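You operate a simulated robot arm through the tools that you are given. There is no shell and no other tool. Be economical: measure what you need, move in short steps, check, and stop when the job is done.

You are at the controls of a simulated two-armed robot. One attempt, no reset.

TASK
Press lime juice to about the blue line, add some to the stew, carry the pot to the side table.
Fine: hold the press while you wind its bar, spill none and put it back. Carry the pot level with both hands. Set down upright: lime press.
Where things are to end (x, y in the base frame): stew pot within 100 mm of [500, 1490].
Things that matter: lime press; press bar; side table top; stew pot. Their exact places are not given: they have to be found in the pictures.

The check looks at the end state, three seconds after you hand in, the way a careful person would. Anything else that was tipped, shoved, dropped, spilled or broken makes it a failure.

THE ROBOT
Two 7-joint arms with two-finger parallel grippers on one trunk, on a base that drives. Base frame: it is fixed to the floor where the robot stands at the start and does not move with it; the origin is under the middle of the robot, x ahead of it, y to its left, z up; the surface under the hand at the start is at about z = 850. Units: mm, degrees, N and s.
The left shoulder is at the start at [60, 144, 926], the right one opposite. With the tool pointing down near the work surface each hand reaches from about 300 to 720 mm from the robot's upright axis, wherever it stands, measured 20 degrees to its own side. Places, roughly: press bar [500, 100, 1000]; side table top [600, 1500, 800]. Payload 1.57 kg a hand.
The TCP of each hand is the grasp point between the finger pads, 30 mm short of the fingertips. In the tool frame z runs along the fingers and y along their closing line. Largest opening 110 mm; finger width 24, thickness 12; the body of the gripper, 48 by 112 mm, starts 78 mm behind the TCP.
Orientation is that of the tool frame in the base frame, as [roll, pitch, yaw] about the fixed x, y, z axes, in that order (R = Rz(yaw) Ry(pitch) Rx(roll)). With the fingers straight down and closing along the base's y, the tool's x points along the base's -x, its y along +y and its z along -z.

THE INTERFACE
- The arms move only by the tool send_rows. It takes "left_rows", "right_rows" or both (then of equal length, played together; a hand with none holds still); each is a list of rows, each an object (a shift or turn left out is 0, a gripper value left out holds the last) with "slide": the shift along the tool's x, y, z in units of 400 mm (1.0 is 400 mm), a list of three; "angular": the turn, a rotation vector about the tool's x, y, z in units of 120 degrees (1.0 is 120 degrees), a list of three; "jaw": the gripper command, from -1 (shut) to 1 (fully open), values between in proportion. In form: [{"slide": [tx, ty, tz], "angular": [ax, ay, az], "jaw": jaw}, ...]. A call has 1 to 20 rows; each row is the pose to reach, as a shift and turn from the pose commanded when the call began, along the tool's axes at that moment. A call with a number of a shift or a turn outside -1 to 1 is refused whole. A row lasts 0.2 s, in which the tool goes at most 50 mm and 8.6 degrees; a call with a longer step from one row to the next is refused whole, and so is a gripper value outside its range. Where a pose cannot be reached the arm comes as near as it can. A force on the tool above 90 N (or 10 N above the force at the start of the call, whichever is more), or a blocked arm, ends the call early, and 0.2 s more pass. The fingers move at their own pace (about 45 mm/s each) and stop on an object; they squeeze with about 24 N. The grip force told is the motor's: it shows also when the fingers shut on nothing. Time passes only in rows, and 0.2 s behind the last, so rows that repeat a pose let the fingers close. The reply holds the time, the measured pose of the TCP, the force on the tool along the base axes, the opening and the grip force, in the units named above and with some noise, with the torque about the TCP (base axes, N m) and any sound that the robot's microphone picked up, and new pictures: "show" is both (left out), scene, wrist or none (wrist: the cameras of the hands that moved).
- Cameras (640 x 400 px; columns grow to the right, rows downward): "scene" is now at [37.1, 33.7, 1533.1]; the picture's right is [0.43, -0.91, 0.00], its down [-0.72, -0.34, -0.61] and it looks along [0.55, 0.26, -0.79] (base axes); focal length 267 px, centre (320, 200). "left" rides on the left gripper at [70, -16, -141] in its tool frame; the picture's right is [0.23, 0.97, 0.00], its down [-0.86, 0.20, -0.48] and it looks along [-0.47, 0.11, 0.88] (tool axes); focal length 222 px, centre (320, 200). "right" rides on the right gripper at [70, 16, -141] in its tool frame; the picture's right is [-0.23, 0.97, 0.00], its down [-0.86, -0.20, -0.48] and it looks along [-0.47, -0.11, 0.88] (tool axes); focal length 222 px, centre (320, 200).
- lift_body(by): slides the trunk up (or, below 0, down) by that many mm; the arms and the scene camera ride with it, the base frame stays. It gives what a move gives, with no picture.
- roll_base(legs): drives the robot by 1 to 6 legs, each [ahead, left, turn to the left] in mm, mm and degrees, along the robot's own axes; the way and the turn of a leg run together, so that a leg with both is an arc; at most 1500 mm and 180 degrees a leg. The arms and the cameras ride along, it lands a little off, and it stops where it bumps. It gives what a move gives, and a new picture of the scene camera.
- pan_tilt(pan, tilt): turns the head with the scene camera to pan (to the left, within 86 degrees either way) and tilt (down, from -29 to 69), counted from straight ahead of the robot. It gives what a move gives, and a new picture of the scene camera.
- pixel_to_xyz(camera, pixels): there is no depth. For up to 12 entries [column, row, z] of the newest picture of that camera ("zoom" is the newest enlarged one), the place [x, y] in the base frame at which the ray of that pixel passes the height z, good to about 2 mm. It takes no simulated time.
- inspect(camera, box): a new picture of the part [left, top, right, bottom] of that camera's present view, enlarged. It takes no simulated time.
- hand_in(): hands the job in; it is judged then, once.

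Keep the steps short. Do not move on a guess: measure, check each grasp and each placing, and mend mistakes. In all there are 80 turns and 260 pictures (those below and enlarged ones count). Leave the grippers open and the arms clear of the work at the hand-in unless told otherwise, and finish with a single line.

The tools are called after ">>>" as a command line: name --argument value ..., lists and objects as JSON in quotes. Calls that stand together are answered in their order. send_rows: Moves the arms, as the interface text tells. Its arguments: {"type":"object","properties":{"left_rows":{"type":"array"},"right_rows":{"type":"array"},"show":{"type":"string","enum":["both","scene","wrist","none"]}},"required":[]} The other tools are called the same way: lift_body (by) slides the trunk up or down; roll_base (legs) drives the base; pan_tilt (pan, tilt) turns the head that bears the scene camera; pixel_to_xyz (camera, pixels) gives the place at which the rays of pixels pass given heights; inspect (camera, box) takes an enlarged picture of a part of a camera's view; hand_in () hands the job in.

At the start:

```text
t: 0.0
left_tool_pos: [313.1, 339.2, 1000.1]
left_orientation: [180.0, -0.1, 180.0]
left_wrist_force: [0.3, 0.2, -0.8]
left_ft_torque: [0.01, 0.0, -0.02]
left_gripper_width: 110.2
left_grip_force: 0.0
right_tool_pos: [459.7, 31.5, 999.6]
right_orientation: [179.9, 0.0, -180.0]
right_wrist_force: [-0.2, -0.7, 0.1]
right_ft_torque: [0.0, -0.01, 0.02]
right_gripper_width: 110.0
right_grip_force: 0.1
trunk travel left (down, up): [-525.0, 65.0]
robot x, y, heading: [-0.9, 1.2, 0.2]
head pan, tilt: [25.2, 52.3]
```

scene: 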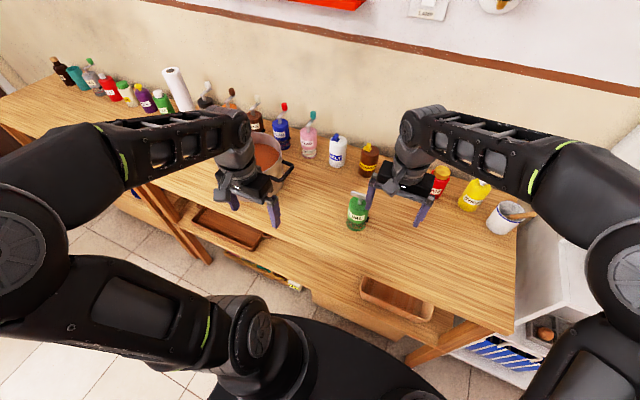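
right: 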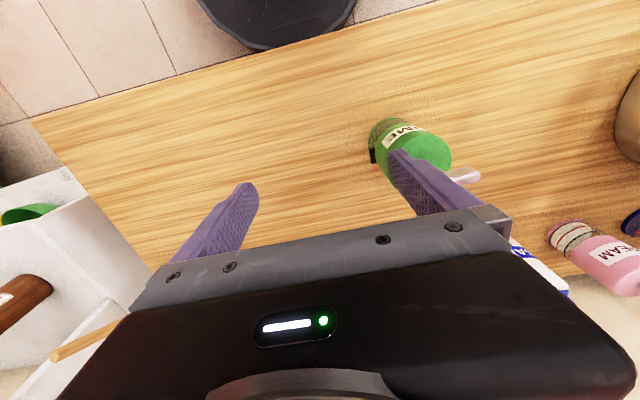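
left: 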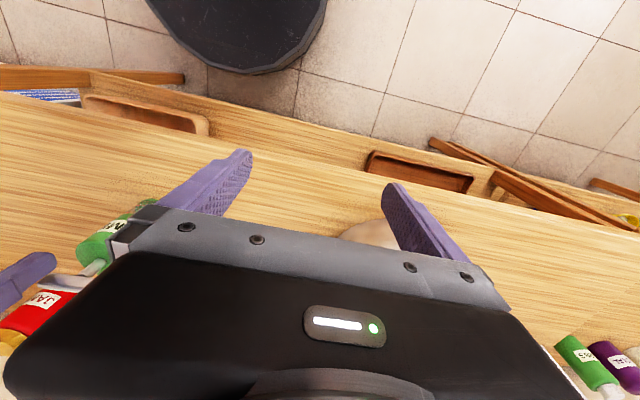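

I see a green bottle labelled "LIME" near (357,212) and the pot near (270,155). I'll enlarge both.

>>> inspect --camera "scene" --box '[300, 160, 420, 240]'

>>> inspect --camera "scene" --box '[200, 100, 340, 200]'

>>> inspect --camera "right" --box '[340, 90, 500, 220]'

```text
5.00 times, centred on (360, 200) of scene
```

zoom: 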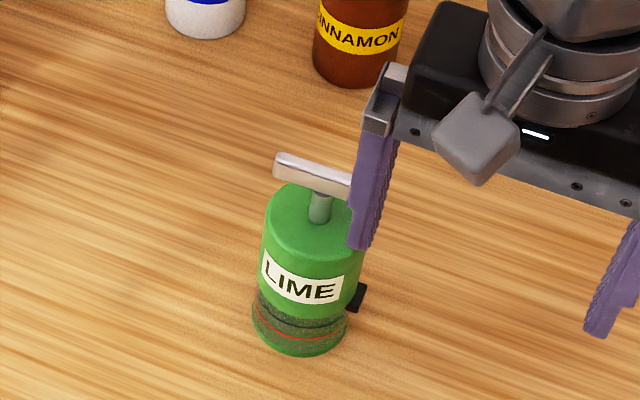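

```text
4.00 times, centred on (270, 150) of scene
```

zoom: 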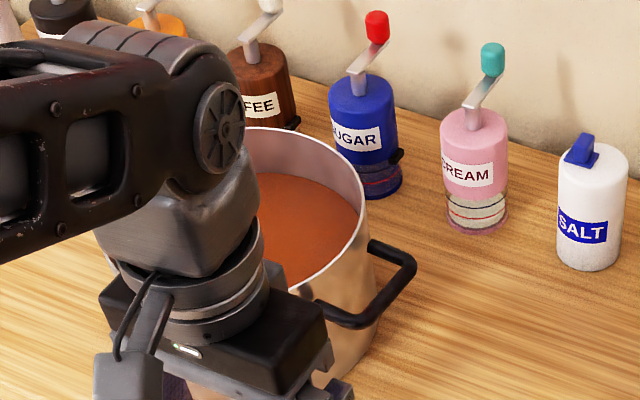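

```text
3.08 times, centred on (420, 155) of right
```

zoom: 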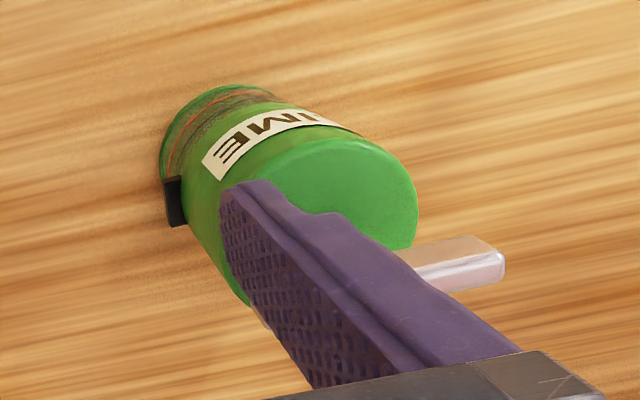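

The lime press has a T bar on top, a clear chamber at the bottom and a black tap. The right finger is close to the bar, so I'll raise the right hand and move it right, and raise the left hand and move it left, to see clearly.

>>> send_rows --right_rows '[{"slide": [0, 0, -0.12]}, {"slide": [0, 0, -0.24]}, {"slide": [0, -0.1, -0.3]}, {"slide": [0, -0.2, -0.3]}, {"slide": [0, -0.3, -0.3]}, {"slide": [0, -0.4, -0.3]}, {"slide": [0, -0.4, -0.3]}]' --left_rows '[{"slide": [0, 0, -0.12]}, {"slide": [0, 0, -0.24]}, {"slide": [0.05, 0.05, -0.24]}, {"slide": [0.1, 0.1, -0.24]}, {"slide": [0.15, 0.15, -0.24]}, {"slide": [0.2, 0.2, -0.24]}, {"slide": [0.2, 0.2, -0.24]}]' --show "scene"

```text
t: 1.6
left_tool_pos: [230.7, 424.3, 1093.3]
left_orientation: [-179.8, 0.0, 180.0]
left_wrist_force: [0.0, 0.9, 0.2]
left_ft_torque: [-0.07, -0.03, 0.01]
left_gripper_width: 109.8
left_grip_force: 0.1
right_tool_pos: [462.2, -133.7, 1115.5]
right_orientation: [-179.7, 0.1, -179.8]
right_wrist_force: [0.8, 1.2, -0.2]
right_ft_torque: [-0.09, -0.05, -0.02]
right_gripper_width: 109.8
right_grip_force: 0.0
right hand out of reach, approached as far as the arm can: row 3, 4, 5, 6, 7
trunk travel left (down, up): [-525.0, 65.0]
robot x, y, heading: [0.7, 1.5, 0.1]
head pan, tilt: [25.2, 52.3]
```

scene: 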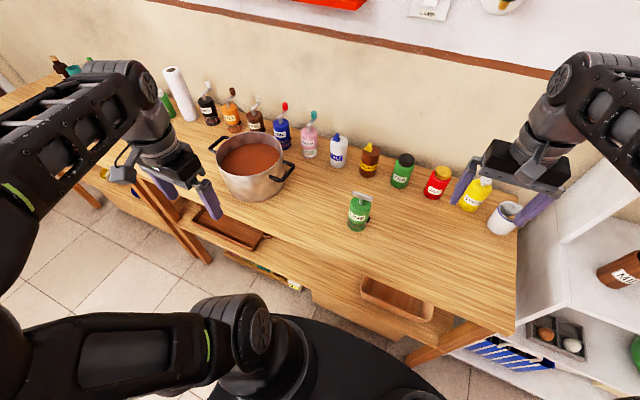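

>>> inspect --camera "scene" --box '[328, 180, 392, 240]'

>>> inspect --camera "scene" --box '[190, 110, 320, 215]'

>>> pixel_to_xyz --camera "scene" --pixels '[[357, 229, 850], [357, 210, 930], [362, 195, 960], [350, 190, 960], [370, 196, 960], [250, 201, 850], [250, 157, 960], [215, 149, 960], [287, 165, 960], [210, 142, 930], [293, 168, 930], [260, 247, 850]]'

```text
6.67 times, centred on (360, 210) of scene
```

zoom: 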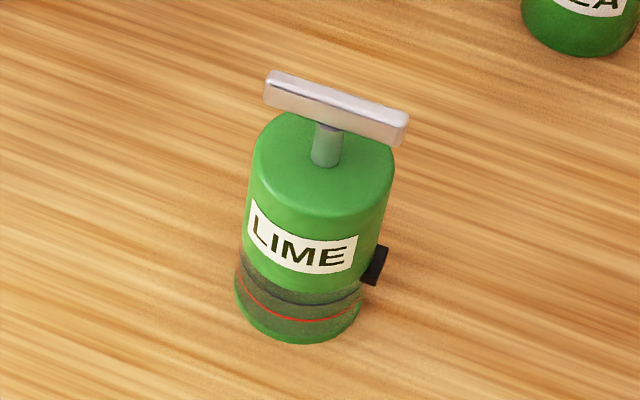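

```text
3.81 times, centred on (255, 162) of scene
```

zoom: 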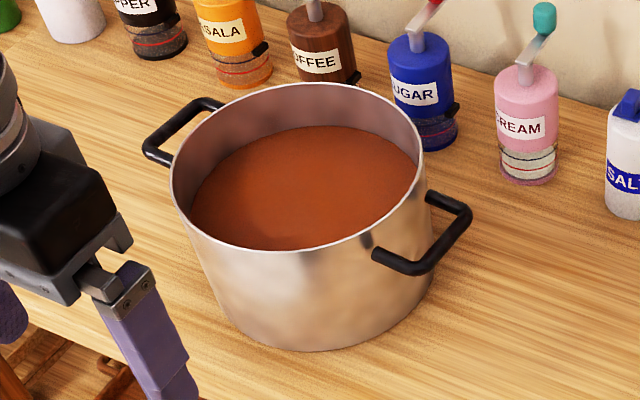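

```text
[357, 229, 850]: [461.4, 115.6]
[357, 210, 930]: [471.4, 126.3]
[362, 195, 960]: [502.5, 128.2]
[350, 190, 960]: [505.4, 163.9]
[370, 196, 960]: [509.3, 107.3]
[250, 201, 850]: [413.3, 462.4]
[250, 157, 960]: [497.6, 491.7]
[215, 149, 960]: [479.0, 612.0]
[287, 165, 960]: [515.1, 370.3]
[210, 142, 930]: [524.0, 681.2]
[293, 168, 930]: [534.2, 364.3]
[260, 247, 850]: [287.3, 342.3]
```

The chamber at the press's foot carries a red line and a darker line above it. I'll measure the press and the pot by matching points at different heights.

>>> pixel_to_xyz --camera "scene" --pixels '[[357, 225.5, 850], [360.7, 204, 950], [360.7, 204, 960], [362.2, 196.2, 990], [362.2, 196.2, 1000], [352, 191, 995], [372, 197.5, 995], [369, 210, 885], [348, 222, 865], [366, 223, 865], [262, 180, 850], [252, 160, 950]]'

>>> inspect --camera "right" --box '[320, 0, 640, 200]'

```text
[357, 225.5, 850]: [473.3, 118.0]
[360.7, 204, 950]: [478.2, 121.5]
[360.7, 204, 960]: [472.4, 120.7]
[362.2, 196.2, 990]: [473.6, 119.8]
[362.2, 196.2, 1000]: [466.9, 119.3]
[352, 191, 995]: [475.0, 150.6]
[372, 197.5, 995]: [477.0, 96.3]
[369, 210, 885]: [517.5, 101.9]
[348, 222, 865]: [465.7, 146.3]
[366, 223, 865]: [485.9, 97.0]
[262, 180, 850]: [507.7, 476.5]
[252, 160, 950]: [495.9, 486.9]
```

```text
2.00 times, centred on (480, 100) of right
```

zoom: 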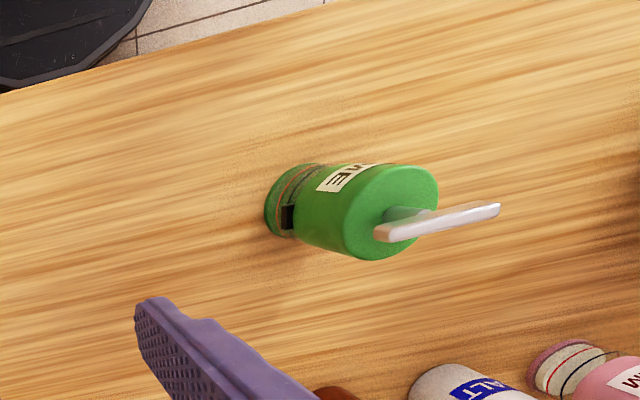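

>>> inspect --camera "right" --box '[440, 70, 500, 130]'

>>> inspect --camera "scene" --box '[342, 212, 376, 236]'

```text
6.67 times, centred on (470, 100) of right
```

zoom: 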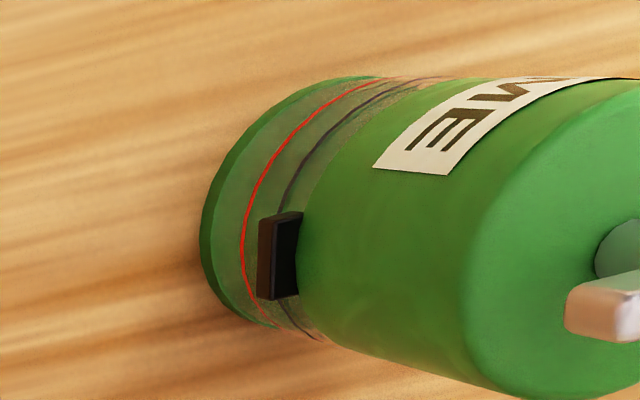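

```text
16.00 times, centred on (359, 224) of scene
```

zoom: 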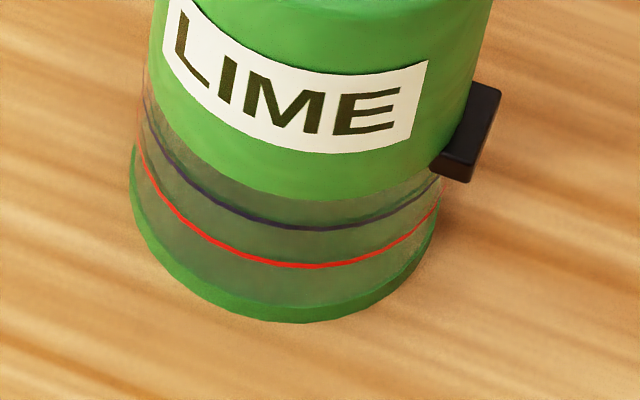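

The blue line is the upper one, the red line the lower, and the chamber is still empty. There is a black thumb button on the -y side. The press axis is at about (474,120), with the bar at z≈990. Next I bring the left hand to a pre-grasp pose, tilted 30° below level and pointing forward and right.

>>> send_rows --left_rows '[{"slide": [-0.04, -0.051, 0.024], "angular": [0.0218, -0.0467, 0.0377]}, {"slide": [-0.08, -0.103, 0.048], "angular": [0.0435, -0.0933, 0.0754]}, {"slide": [-0.12, -0.154, 0.072], "angular": [0.0653, -0.14, 0.1131]}, {"slide": [-0.16, -0.205, 0.096], "angular": [0.0871, -0.1866, 0.1508]}, {"slide": [-0.2, -0.257, 0.12], "angular": [0.1089, -0.2333, 0.1885]}, {"slide": [-0.239, -0.308, 0.145], "angular": [0.1306, -0.28, 0.2262]}, {"slide": [-0.279, -0.359, 0.169], "angular": [0.1524, -0.3266, 0.2639]}, {"slide": [-0.319, -0.41, 0.193], "angular": [0.1742, -0.3733, 0.3016]}, {"slide": [-0.359, -0.462, 0.217], "angular": [0.1959, -0.4199, 0.3393]}, {"slide": [-0.399, -0.513, 0.241], "angular": [0.2177, -0.4666, 0.377]}, {"slide": [-0.399, -0.513, 0.241], "angular": [0.2177, -0.4666, 0.377]}]'

```text
t: 4.0
left_tool_pos: [391.1, 214.3, 996.9]
left_orientation: [180.0, 60.1, 129.8]
left_wrist_force: [0.3, 0.3, -0.7]
left_ft_torque: [-0.01, 0.03, 0.0]
left_gripper_width: 110.2
left_grip_force: 0.1
right_tool_pos: [461.7, -135.6, 1116.1]
right_orientation: [-180.0, 0.0, -180.0]
right_wrist_force: [-0.3, -0.1, 0.7]
right_ft_torque: [0.01, 0.0, -0.02]
right_gripper_width: 109.9
right_grip_force: 0.0
trunk travel left (down, up): [-525.0, 65.0]
robot x, y, heading: [0.3, -0.7, 0.0]
head pan, tilt: [25.2, 52.3]
```

scene: 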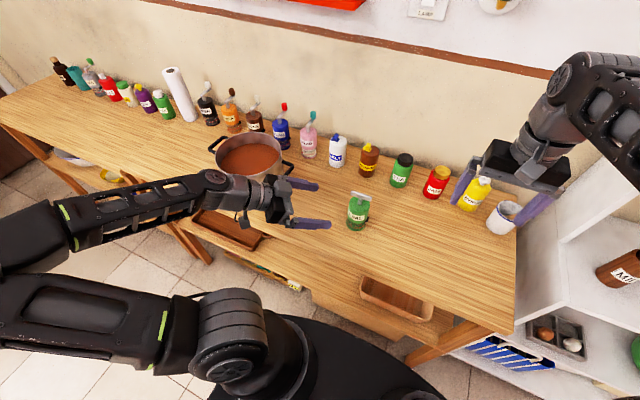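
left: 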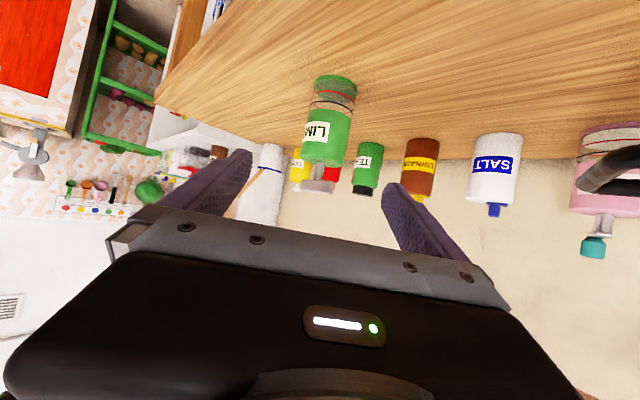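

The camera on the left hand sees the press upside down at (332,120). I'll cross-check where it stands.

>>> pixel_to_xyz --camera "left" --pixels '[[337, 80, 850], [314, 82, 852], [357, 85, 852], [332, 100, 880], [326, 155, 945], [303, 150, 945], [350, 157, 945]]'

>>> inspect --camera "left" --box '[280, 60, 400, 200]'

>>> inspect --camera "scene" --box '[280, 160, 400, 240]'

```text
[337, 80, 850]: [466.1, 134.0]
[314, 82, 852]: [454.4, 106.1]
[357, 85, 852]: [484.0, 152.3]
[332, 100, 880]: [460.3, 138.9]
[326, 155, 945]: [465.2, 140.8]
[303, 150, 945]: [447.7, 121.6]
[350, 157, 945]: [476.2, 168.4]
```

```text
2.86 times, centred on (340, 130) of left
```

zoom: 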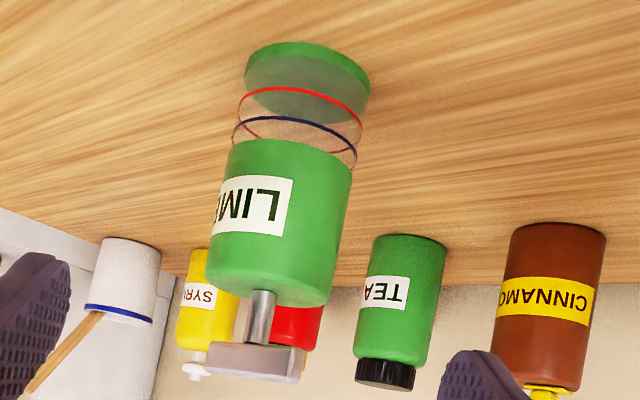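

```text
5.00 times, centred on (340, 200) of scene
```

zoom: 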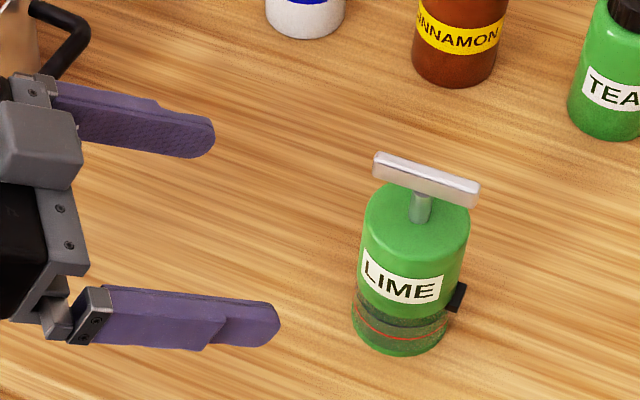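

The axis is at about (475,122). The fingers straddle it with room to spare, so I'll advance 140 mm along the fingers to a grip at z≈933, above the button.

>>> send_rows --left_rows '[{"slide": [-0.009, 0.006, 0.06]}, {"slide": [-0.0175, 0.0123, 0.12]}, {"slide": [-0.0175, 0.0123, 0.18]}, {"slide": [-0.0175, 0.0123, 0.24]}, {"slide": [-0.0175, 0.0123, 0.3]}, {"slide": [-0.0175, 0.0123, 0.35]}, {"slide": [-0.0175, 0.0123, 0.35]}]'

```text
t: 5.6
left_tool_pos: [475.9, 122.4, 933.9]
left_orientation: [-179.9, 60.0, 130.1]
left_wrist_force: [0.2, -0.5, 0.4]
left_ft_torque: [-0.02, 0.02, 0.02]
left_gripper_width: 110.2
left_grip_force: 0.0
right_tool_pos: [461.9, -136.2, 1116.1]
right_orientation: [-180.0, 0.0, 179.9]
right_wrist_force: [-0.4, 0.0, 0.3]
right_ft_torque: [-0.01, -0.01, -0.02]
right_gripper_width: 110.1
right_grip_force: 0.1
trunk travel left (down, up): [-525.0, 65.0]
robot x, y, heading: [1.2, 0.3, -0.0]
head pan, tilt: [25.2, 52.3]
```

scene: 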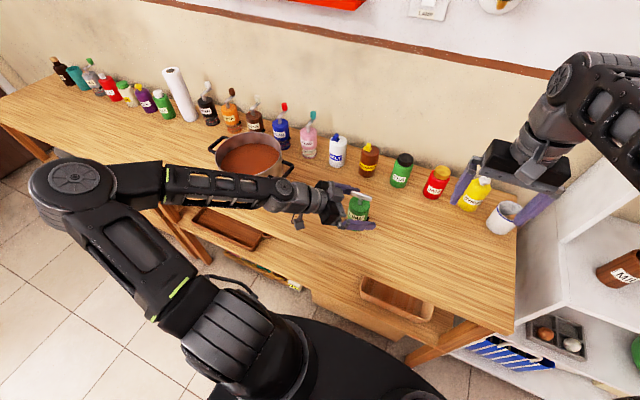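
left: 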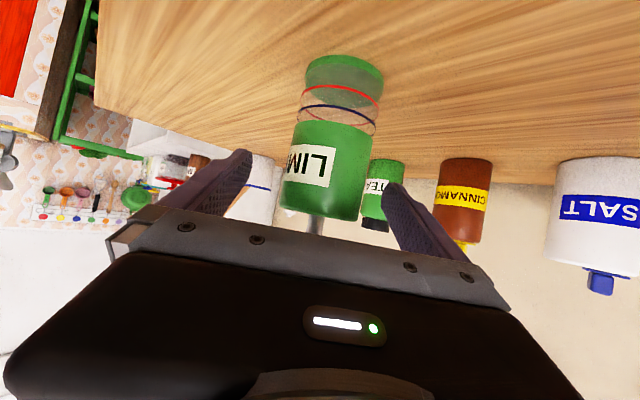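

>>> inspect --camera "scene" --box '[300, 165, 400, 245]'

>>> inspect --camera "left" --box '[220, 40, 420, 240]'

>>> pixel_to_xyz --camera "left" --pixels '[[304, 68, 853], [383, 75, 853], [283, 200, 935], [364, 208, 935], [290, 150, 910], [372, 150, 910]]'

```text
5.00 times, centred on (350, 205) of scene
```

zoom: 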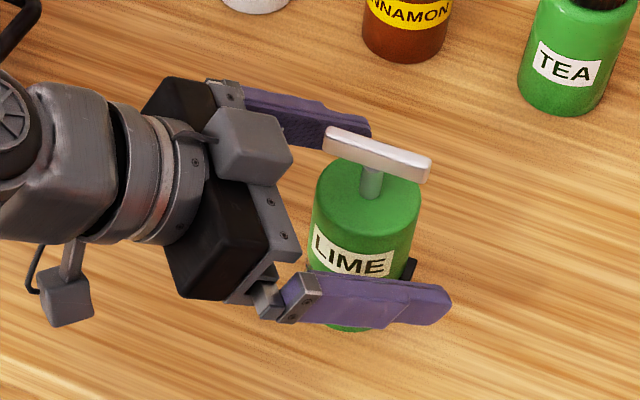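

```text
2.00 times, centred on (320, 140) of left
```

zoom: 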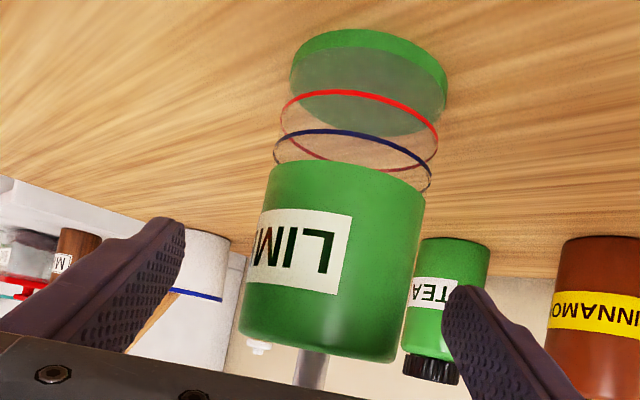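

```text
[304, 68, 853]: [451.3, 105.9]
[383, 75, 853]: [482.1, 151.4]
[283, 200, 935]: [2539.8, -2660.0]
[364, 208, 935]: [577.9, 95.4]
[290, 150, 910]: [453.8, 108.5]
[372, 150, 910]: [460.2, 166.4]
```

The fingers are centred on the body. I'll lower by 8 mm so the pads sit fully on the body, then close the left hand.

>>> send_rows --left_rows '[{"slide": [0.0173, 0, 0.01]}, {"slide": [0.0173, 0, 0.01], "jaw": -1}, {"slide": [0.0173, 0, 0.01], "jaw": -1}, {"slide": [0.0173, 0, 0.01], "jaw": -1}, {"slide": [0.0173, 0, 0.01], "jaw": -1}, {"slide": [0.0173, 0, 0.01], "jaw": -1}, {"slide": [0.0173, 0, 0.01], "jaw": -1}]' --show "wrist"

>>> inspect --camera "scene" --box '[300, 165, 400, 245]'

```text
t: 7.2
left_tool_pos: [476.0, 122.7, 927.0]
left_orientation: [-179.9, 60.0, 129.9]
left_wrist_force: [-0.4, -0.2, -0.7]
left_ft_torque: [-0.01, 0.0, -0.03]
left_gripper_width: 57.0
left_grip_force: 24.1
right_tool_pos: [461.7, -135.4, 1114.5]
right_orientation: [180.0, 0.1, -180.0]
right_wrist_force: [0.7, -1.0, -0.5]
right_ft_torque: [0.01, -0.01, 0.0]
right_gripper_width: 110.1
right_grip_force: 0.1
trunk travel left (down, up): [-525.0, 65.0]
robot x, y, heading: [-0.3, -0.9, -0.3]
head pan, tilt: [25.2, 52.3]
```

left: 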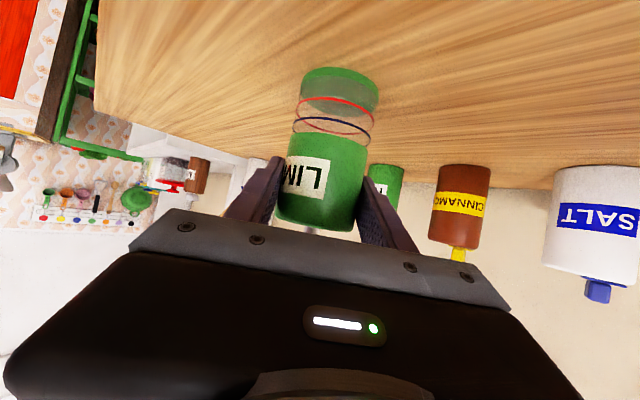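

```text
5.00 times, centred on (350, 205) of scene
```

zoom: 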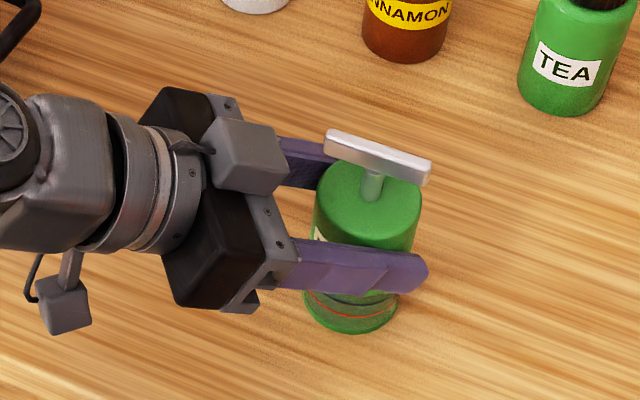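

The press is firmly held: 57 mm opening, 24 N. Now the right hand goes above the bar, turned +90° so its fingers close along x, across a bar that lies along y.

>>> send_rows --right_rows '[{"slide": [-0.003, 0.05, 0.0], "angular": [0, 0, -0.0625]}, {"slide": [-0.006, 0.1, 0.0], "angular": [0, 0, -0.125]}, {"slide": [-0.009, 0.16, 0.0], "angular": [0, 0, -0.1875]}, {"slide": [-0.012, 0.22, 0.0], "angular": [0, 0, -0.25]}, {"slide": [-0.015, 0.28, 0.0], "angular": [0, 0, -0.3125]}, {"slide": [-0.018, 0.34, 0.0], "angular": [0, 0, -0.375]}, {"slide": [-0.021, 0.4, 0.0], "angular": [0, 0, -0.4375]}, {"slide": [-0.024, 0.46, 0.0], "angular": [0, 0, -0.5]}, {"slide": [-0.027, 0.52, 0.0], "angular": [0, 0, -0.5625]}, {"slide": [-0.03, 0.58, 0.0], "angular": [0, 0, -0.625]}, {"slide": [-0.033, 0.62, 0.0], "angular": [0, 0, -0.6875]}, {"slide": [-0.036, 0.645, 0.0], "angular": [0, 0, -0.75]}, {"slide": [-0.036, 0.645, 0.03], "angular": [0, 0, -0.75]}]'

```text
t: 10.0
left_tool_pos: [475.3, 122.6, 926.3]
left_orientation: [-179.9, 60.0, 130.1]
left_wrist_force: [0.2, -0.1, -1.0]
left_ft_torque: [0.04, 0.04, 0.0]
left_gripper_width: 57.0
left_grip_force: 23.6
right_tool_pos: [454.1, 68.9, 1156.6]
right_orientation: [-178.1, 9.0, -104.7]
right_wrist_force: [0.1, 0.9, -0.2]
right_ft_torque: [0.0, -0.02, 0.0]
right_gripper_width: 110.0
right_grip_force: 0.1
right hand out of reach, approached as far as the arm can: row 4, 5, 6, 7, 8, 9, 10, 11, 12, 13
trunk travel left (down, up): [-525.0, 65.0]
robot x, y, heading: [-1.0, -2.0, 0.3]
head pan, tilt: [25.2, 52.3]
```

scene: 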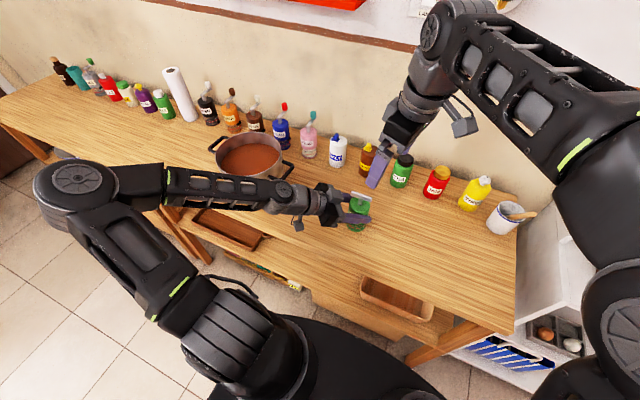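
right: 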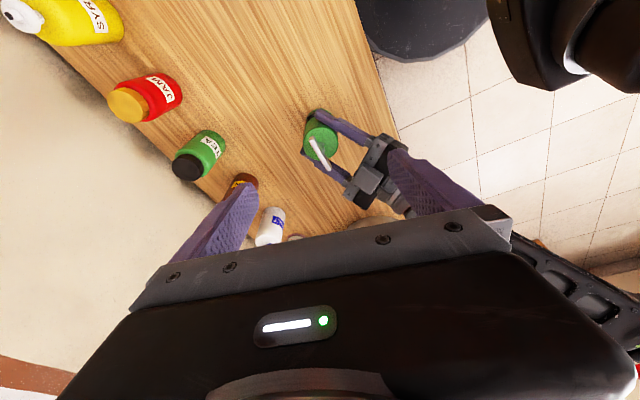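

The right hand could not reach that height. I'll lower 40 mm to see which pose the shift is counted from.

>>> send_rows --right_rows '[{"slide": [0, 0, 0.05]}, {"slide": [0, 0, 0.1]}, {"slide": [0, 0, 0.1]}, {"slide": [0, 0, 0.1]}]' --show "none"

```text
t: 11.0
left_tool_pos: [476.0, 122.8, 927.6]
left_orientation: [-180.0, 60.1, 130.0]
left_wrist_force: [-0.4, -1.9, -0.4]
left_ft_torque: [0.02, -0.01, 0.04]
left_gripper_width: 57.1
left_grip_force: 24.0
right_tool_pos: [459.0, 74.8, 1115.5]
right_orientation: [-178.0, 8.9, -104.7]
right_wrist_force: [-0.7, -0.1, -0.4]
right_ft_torque: [0.03, 0.0, 0.01]
right_gripper_width: 109.9
right_grip_force: 0.1
trunk travel left (down, up): [-525.0, 65.0]
robot x, y, heading: [-1.4, 0.1, 0.1]
head pan, tilt: [25.2, 52.3]
```

Shifts count from the clamped pose. From here I'll command the level pose with yaw -90 directly above the bar, at z 1045.

>>> send_rows --right_rows '[{"slide": [-0.0325, -0.001, 0.065], "angular": [-0.0087, 0.024, -0.0413]}, {"slide": [-0.065, -0.003, 0.13], "angular": [-0.0173, 0.048, -0.0827]}, {"slide": [-0.0974, -0.004, 0.194], "angular": [-0.026, 0.072, -0.124]}, {"slide": [-0.0974, -0.004, 0.194], "angular": [-0.026, 0.072, -0.124]}]'

```text
t: 12.0
left_tool_pos: [475.4, 122.9, 926.4]
left_orientation: [-180.0, 60.1, 130.0]
left_wrist_force: [-0.2, 0.5, 0.2]
left_ft_torque: [-0.06, 0.01, 0.04]
left_gripper_width: 57.1
left_grip_force: 24.6
right_tool_pos: [475.8, 119.1, 1043.2]
right_orientation: [180.0, 0.0, -89.9]
right_wrist_force: [0.2, 0.0, 0.4]
right_ft_torque: [-0.02, 0.05, 0.0]
right_gripper_width: 109.8
right_grip_force: 0.0
trunk travel left (down, up): [-525.0, 65.0]
robot x, y, heading: [-0.8, 2.0, 0.1]
head pan, tilt: [25.2, 52.3]
```

scene: 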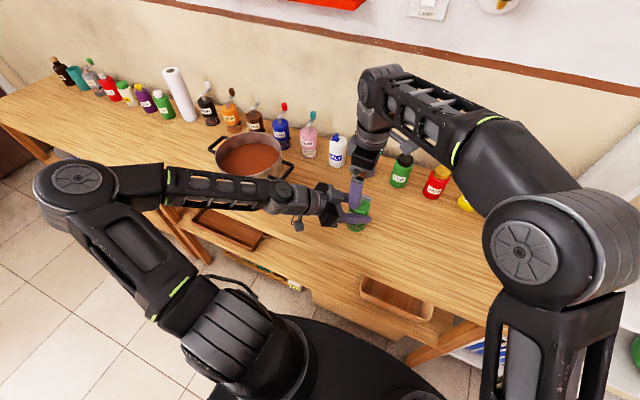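
right: 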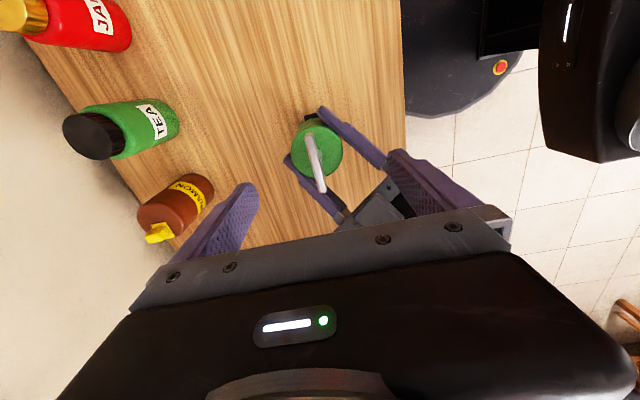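

Reached. The right camera shows the bar at about (314,163), between the fingers. I'll measure its position.

>>> inspect --camera "right" --box '[270, 100, 370, 220]'

>>> pixel_to_xyz --camera "right" --pixels '[[309, 137, 990], [321, 190, 990], [309, 137, 980], [321, 190, 980], [318, 150, 945]]'

>>> inspect --camera "scene" --box '[320, 160, 400, 240]'

```text
3.33 times, centred on (320, 160) of right
```

zoom: 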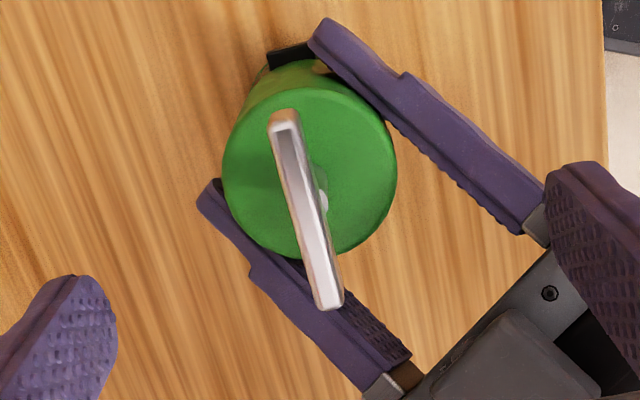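

```text
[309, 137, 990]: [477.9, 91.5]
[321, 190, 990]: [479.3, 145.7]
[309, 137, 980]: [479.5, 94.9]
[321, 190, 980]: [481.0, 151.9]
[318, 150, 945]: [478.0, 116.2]
```

```text
5.00 times, centred on (360, 200) of scene
```

zoom: 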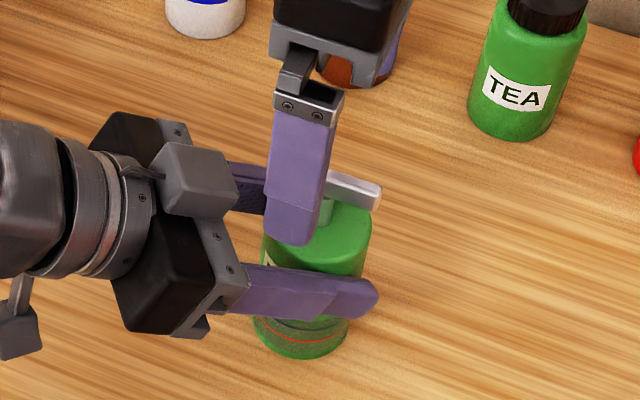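

The bar's top is at z≈992 and its centre at about (478,121). A full-open descent would brush the left finger, so I'll narrow the right hand to about 50 mm first. Then I'll lower to z 988 and close.

>>> send_rows --right_rows '[{"slide": [-0.006, -0.0055, 0], "jaw": -0.09}, {"slide": [-0.006, -0.0055, 0], "jaw": -0.09}, {"slide": [-0.006, -0.0055, 0], "jaw": -0.09}, {"slide": [-0.006, -0.0055, 0], "jaw": -0.09}, {"slide": [-0.006, -0.0055, 0.05], "jaw": -0.09}, {"slide": [-0.006, -0.0055, 0.1], "jaw": -0.09}, {"slide": [-0.006, -0.0055, 0.1375], "jaw": -0.09}, {"slide": [-0.006, -0.0055, 0.1375], "jaw": -0.09}]' --show "wrist"

>>> inspect --camera "scene" --box '[320, 160, 400, 240]'

```text
t: 13.8
left_tool_pos: [476.2, 122.0, 927.3]
left_orientation: [180.0, 60.0, 130.0]
left_wrist_force: [1.1, -0.1, 0.2]
left_ft_torque: [0.02, 0.0, 0.02]
left_gripper_width: 56.7
left_grip_force: 23.9
right_tool_pos: [476.2, 122.0, 990.3]
right_orientation: [180.0, 0.0, -90.0]
right_wrist_force: [-0.2, -0.4, -0.2]
right_ft_torque: [0.02, 0.0, 0.04]
right_gripper_width: 50.2
right_grip_force: 0.0
trunk travel left (down, up): [-525.0, 65.0]
robot x, y, heading: [-3.5, 1.5, -0.1]
head pan, tilt: [25.2, 52.3]
```

right: 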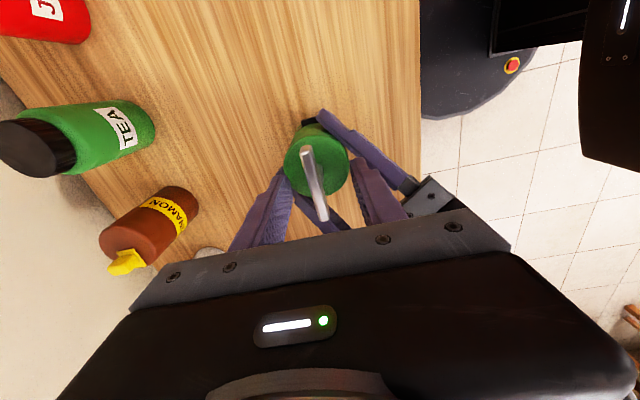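

```text
5.00 times, centred on (360, 200) of scene
```

zoom: 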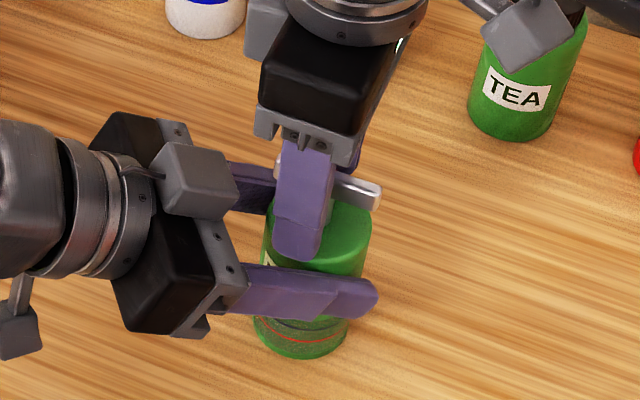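

The bar lies between the right fingers. Closing on it now.

>>> send_rows --right_rows '[{"jaw": -1}, {"jaw": -1}, {"jaw": -1}, {"jaw": -1}]' --show "wrist"

>>> inspect --camera "scene" --box '[320, 160, 400, 240]'

```text
t: 14.8
left_tool_pos: [475.2, 120.4, 925.9]
left_orientation: [-179.9, 59.9, 129.9]
left_wrist_force: [-13.4, 1.1, 3.3]
left_ft_torque: [0.09, -0.76, -0.02]
left_gripper_width: 57.1
left_grip_force: 24.2
right_tool_pos: [478.8, 121.9, 990.1]
right_orientation: [-179.9, 0.0, -89.9]
right_wrist_force: [13.9, -1.0, -3.6]
right_ft_torque: [-0.14, -0.19, 0.04]
right_gripper_width: 10.8
right_grip_force: 23.7
trunk travel left (down, up): [-525.0, 65.0]
robot x, y, heading: [-0.6, 0.8, 0.2]
head pan, tilt: [25.2, 52.3]
```

right: 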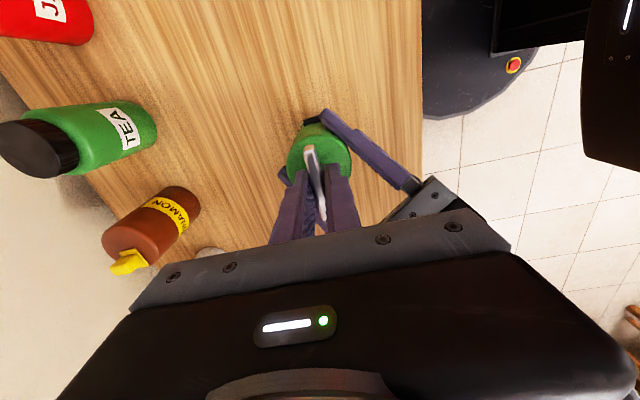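

```text
5.00 times, centred on (360, 200) of scene
```

zoom: 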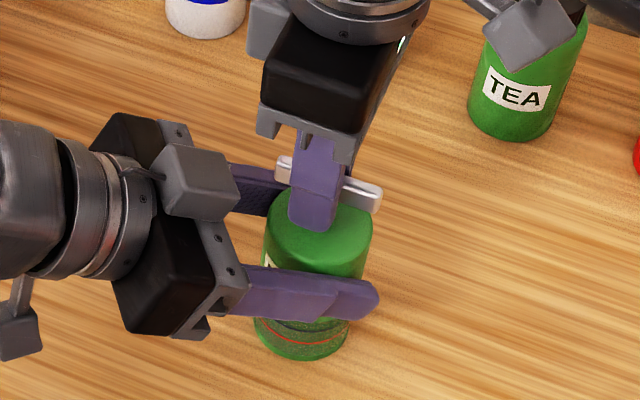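

The bar is gripped at 10.8 mm, with a side load of about 14 N. I'll relieve that by 2.5 mm in +x, then turn 30° clockwise seen from above as a test.

>>> send_rows --right_rows '[{"slide": [0, -0.006, 0]}, {"slide": [0, -0.006, 0], "angular": [0, 0, 0.06]}, {"slide": [0, -0.006, 0], "angular": [0, 0, 0.125]}, {"slide": [0, -0.006, 0], "angular": [0, 0, 0.19]}, {"slide": [0, -0.006, 0], "angular": [0, 0, 0.25]}, {"slide": [0, -0.006, 0], "angular": [0, 0, 0.25]}]' --show "none"

>>> inspect --camera "left" --box '[220, 40, 420, 240]'

>>> inspect --camera "scene" --box '[320, 160, 400, 240]'

```text
t: 16.2
left_tool_pos: [474.5, 121.0, 926.1]
left_orientation: [-179.9, 60.0, 130.1]
left_wrist_force: [-19.0, 2.9, 6.5]
left_ft_torque: [0.13, -0.59, -0.03]
left_gripper_width: 57.0
left_grip_force: 23.8
right_tool_pos: [480.0, 122.5, 989.7]
right_orientation: [-179.9, 0.1, -120.2]
right_wrist_force: [18.5, -1.6, -3.9]
right_ft_torque: [-0.28, -0.56, 0.04]
right_gripper_width: 10.4
right_grip_force: 24.4
trunk travel left (down, up): [-525.0, 65.0]
robot x, y, heading: [-0.2, -3.7, -0.2]
head pan, tilt: [25.2, 52.3]
```

```text
2.00 times, centred on (320, 140) of left
```

zoom: 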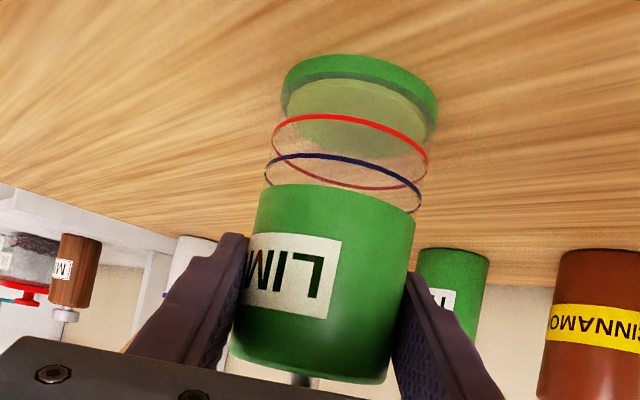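

```text
5.00 times, centred on (360, 200) of scene
```

zoom: 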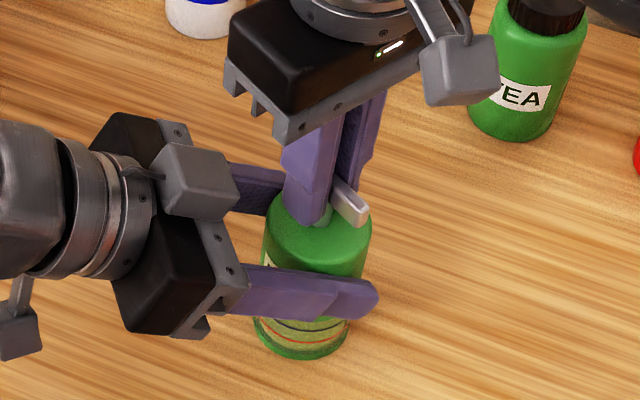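

Clockwise turning works: yellow-green juice shows at the bottom of the chamber. The side load rose to 18 N, so I'll shift -x by 5 mm and turn another 30°.

>>> send_rows --right_rows '[{"slide": [0.0062, 0.0108, 0]}, {"slide": [0.0062, 0.0108, 0], "angular": [0, 0, 0.06]}, {"slide": [0.0062, 0.0108, 0], "angular": [0, 0, 0.125]}, {"slide": [0.0062, 0.0108, 0], "angular": [0, 0, 0.19]}, {"slide": [0.0062, 0.0108, 0], "angular": [0, 0, 0.25]}, {"slide": [0.0062, 0.0108, 0], "angular": [0, 0, 0.25]}]' --show "none"

>>> inspect --camera "left" --box '[270, 50, 370, 150]'

>>> inspect --camera "scene" --box '[340, 200, 380, 240]'

```text
t: 17.6
left_tool_pos: [475.1, 120.8, 927.2]
left_orientation: [-179.9, 60.0, 129.9]
left_wrist_force: [-12.4, -12.6, -6.6]
left_ft_torque: [0.68, -0.2, 0.08]
left_gripper_width: 57.1
left_grip_force: 24.3
right_tool_pos: [472.2, 123.2, 990.5]
right_orientation: [179.8, 0.2, -150.1]
right_wrist_force: [11.9, 12.1, 9.2]
right_ft_torque: [0.03, -0.48, -0.01]
right_gripper_width: 11.0
right_grip_force: 23.5
trunk travel left (down, up): [-525.0, 65.0]
robot x, y, heading: [-2.3, 1.3, 0.1]
head pan, tilt: [25.2, 52.3]
```

```text
4.00 times, centred on (320, 100) of left
```

zoom: 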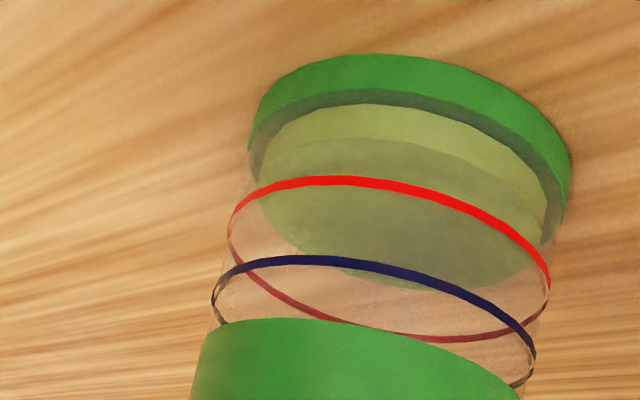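

```text
10.00 times, centred on (360, 220) of scene
```

zoom: 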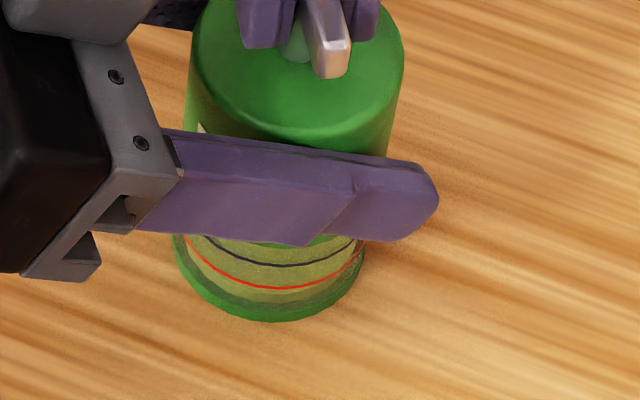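

The juice surface shows clearly in the left camera, about a quarter of the way to the blue line after 60°. I'll ease the load with (-2.5,-3) mm and 1.5 mm down, then turn 60° more.

>>> send_rows --right_rows '[{"slide": [0.0092, -0.0034, 0.0037]}, {"slide": [0.0092, -0.0034, 0.0037], "angular": [0, 0, 0.065]}, {"slide": [0.0092, -0.0034, 0.0037], "angular": [0, 0, 0.13]}, {"slide": [0.0092, -0.0034, 0.0037], "angular": [0, 0, 0.195]}, {"slide": [0.0092, -0.0034, 0.0037], "angular": [0, 0, 0.26]}, {"slide": [0.0092, -0.0034, 0.0037], "angular": [0, 0, 0.325]}, {"slide": [0.0092, -0.0034, 0.0037], "angular": [0, 0, 0.39]}, {"slide": [0.0092, -0.0034, 0.0037], "angular": [0, 0, 0.45]}, {"slide": [0.0092, -0.0034, 0.0037], "angular": [0, 0, 0.5]}, {"slide": [0.0092, -0.0034, 0.0037], "angular": [0, 0, 0.5]}]' --show "none"

>>> inspect --camera "left" --box '[270, 50, 370, 150]'

>>> inspect --camera "scene" --box '[320, 160, 400, 240]'

```text
t: 19.8
left_tool_pos: [474.4, 120.9, 927.6]
left_orientation: [-179.7, 60.0, 130.0]
left_wrist_force: [-5.5, -28.0, -3.3]
left_ft_torque: [0.61, -0.27, 0.01]
left_gripper_width: 57.6
left_grip_force: 23.9
right_tool_pos: [471.4, 121.2, 988.1]
right_orientation: [179.7, 0.1, 150.0]
right_wrist_force: [5.5, 26.9, 3.2]
right_ft_torque: [1.07, -0.03, 0.1]
right_gripper_width: 10.5
right_grip_force: 24.0
trunk travel left (down, up): [-525.0, 65.0]
robot x, y, heading: [-3.2, 0.8, -0.1]
head pan, tilt: [25.2, 52.3]
```

```text
4.00 times, centred on (320, 100) of left
```

zoom: 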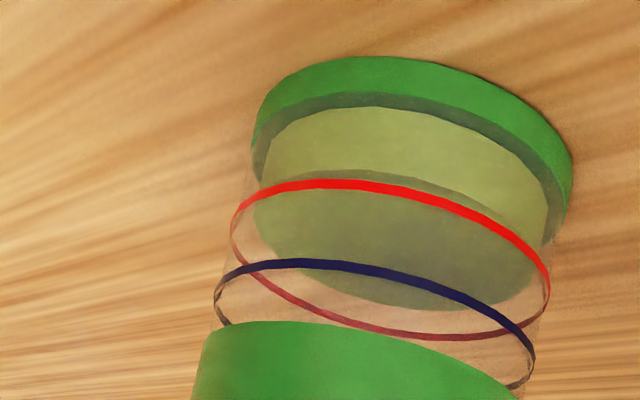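

```text
5.00 times, centred on (360, 200) of scene
```

zoom: 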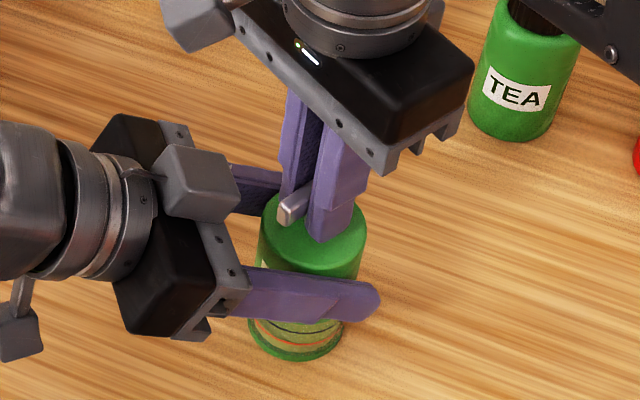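

The juice has nearly reached the red line after 120°. The side load is 27 N, so the grip must be off the screw axis. I'll let go of the bar, check the unloaded readings and re-centre.

>>> send_rows --right_rows '[{"jaw": -0.1}, {"jaw": -0.1}, {"jaw": -0.1}, {"jaw": -0.1}]' --show "none"

>>> inspect --camera "right" --box '[240, 90, 400, 250]'

>>> inspect --camera "scene" --box '[320, 160, 400, 240]'

```text
t: 20.8
left_tool_pos: [474.9, 123.3, 926.6]
left_orientation: [180.0, 60.0, 130.1]
left_wrist_force: [0.2, -0.4, -1.9]
left_ft_torque: [0.0, -0.02, 0.01]
left_gripper_width: 57.4
left_grip_force: 23.8
right_tool_pos: [471.4, 119.0, 989.1]
right_orientation: [179.9, -0.1, 150.0]
right_wrist_force: [0.3, 0.7, 0.5]
right_ft_torque: [0.01, 0.01, 0.04]
right_gripper_width: 49.4
right_grip_force: 0.0
trunk travel left (down, up): [-525.0, 65.0]
robot x, y, heading: [-1.4, -1.9, -0.1]
head pan, tilt: [25.2, 52.3]
```

```text
2.50 times, centred on (320, 170) of right
```

zoom: 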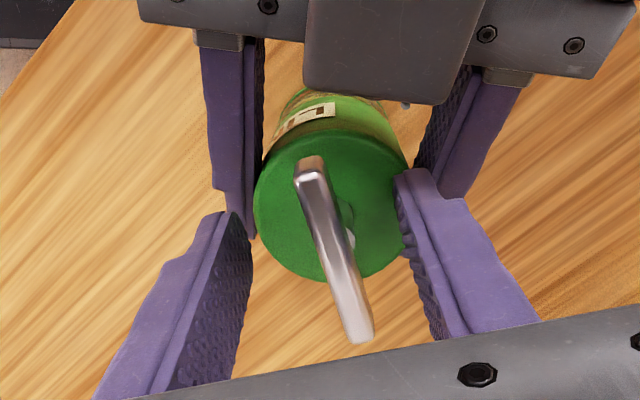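

```text
5.00 times, centred on (360, 200) of scene
```

zoom: 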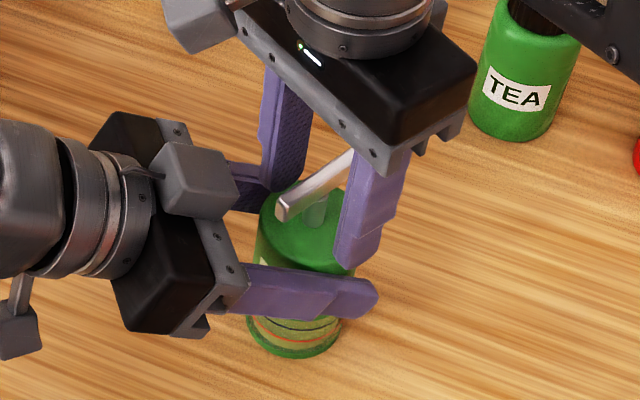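

>>> pixel_to_xyz --camera "right" --pixels '[[316, 159, 990], [336, 223, 990], [316, 159, 980], [336, 223, 980]]'

>>> pixel_to_xyz --camera "scene" --pixels '[[352.4, 202, 990], [352.4, 202, 985], [352.4, 202, 980]]'

>>> inspect --camera "left" --box '[220, 40, 420, 240]'

```text
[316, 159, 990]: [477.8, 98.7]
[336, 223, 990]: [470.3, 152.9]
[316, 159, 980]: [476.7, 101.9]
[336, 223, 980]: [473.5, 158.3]
```

```text
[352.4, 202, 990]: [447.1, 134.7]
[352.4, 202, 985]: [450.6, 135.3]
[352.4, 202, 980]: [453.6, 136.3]
```

```text
2.00 times, centred on (320, 140) of left
```

zoom: 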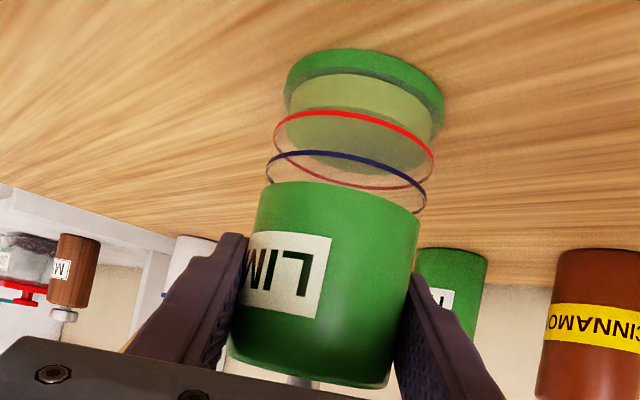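

The right-camera mapping used an old picture, so I'll take a fresh enlarged one and measure on that.

>>> inspect --camera "right" --box '[240, 90, 400, 250]'

>>> pixel_to_xyz --camera "zoom" --pixels '[[310, 175, 985], [358, 335, 985], [310, 175, 990], [358, 335, 990], [330, 205, 945], [255, 205, 940], [408, 205, 940]]'

```text
2.50 times, centred on (320, 170) of right
```

zoom: 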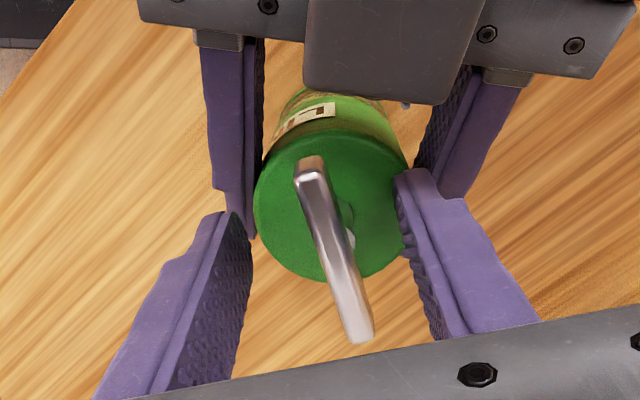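

```text
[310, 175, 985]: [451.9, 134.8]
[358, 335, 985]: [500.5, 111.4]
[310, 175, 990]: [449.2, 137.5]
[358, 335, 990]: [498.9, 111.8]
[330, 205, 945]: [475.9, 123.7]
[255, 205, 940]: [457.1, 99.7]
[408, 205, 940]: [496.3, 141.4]
```

The bar's centre is at (476,122.5) with the hand at about (471.5,120). I'll shift (+4.5,+2.5) mm, align +4°, and re-grip.

>>> send_rows --right_rows '[{"slide": [-0.0066, 0.011, 0], "angular": [0, 0, -0.033]}, {"slide": [-0.0066, 0.011, 0], "angular": [0, 0, -0.033]}, {"slide": [-0.0066, 0.011, 0], "angular": [0, 0, -0.033], "jaw": -1}, {"slide": [-0.0066, 0.011, 0], "angular": [0, 0, -0.033], "jaw": -1}, {"slide": [-0.0066, 0.011, 0], "angular": [0, 0, -0.033], "jaw": -1}, {"slide": [-0.0066, 0.011, 0], "angular": [0, 0, -0.033], "jaw": -1}, {"slide": [-0.0066, 0.011, 0], "angular": [0, 0, -0.033], "jaw": -1}]' --show "none"

```text
t: 22.4
left_tool_pos: [475.6, 122.0, 927.7]
left_orientation: [-179.9, 60.1, 130.1]
left_wrist_force: [1.0, 2.1, -0.2]
left_ft_torque: [-0.36, 0.03, -0.01]
left_gripper_width: 57.5
left_grip_force: 24.2
right_tool_pos: [477.0, 121.8, 988.7]
right_orientation: [-180.0, 0.0, 154.1]
right_wrist_force: [-0.7, -2.3, -0.5]
right_ft_torque: [0.23, 0.01, 0.0]
right_gripper_width: 10.4
right_grip_force: 23.9
trunk travel left (down, up): [-525.0, 65.0]
robot x, y, heading: [2.7, 1.6, -0.1]
head pan, tilt: [25.2, 52.3]
```

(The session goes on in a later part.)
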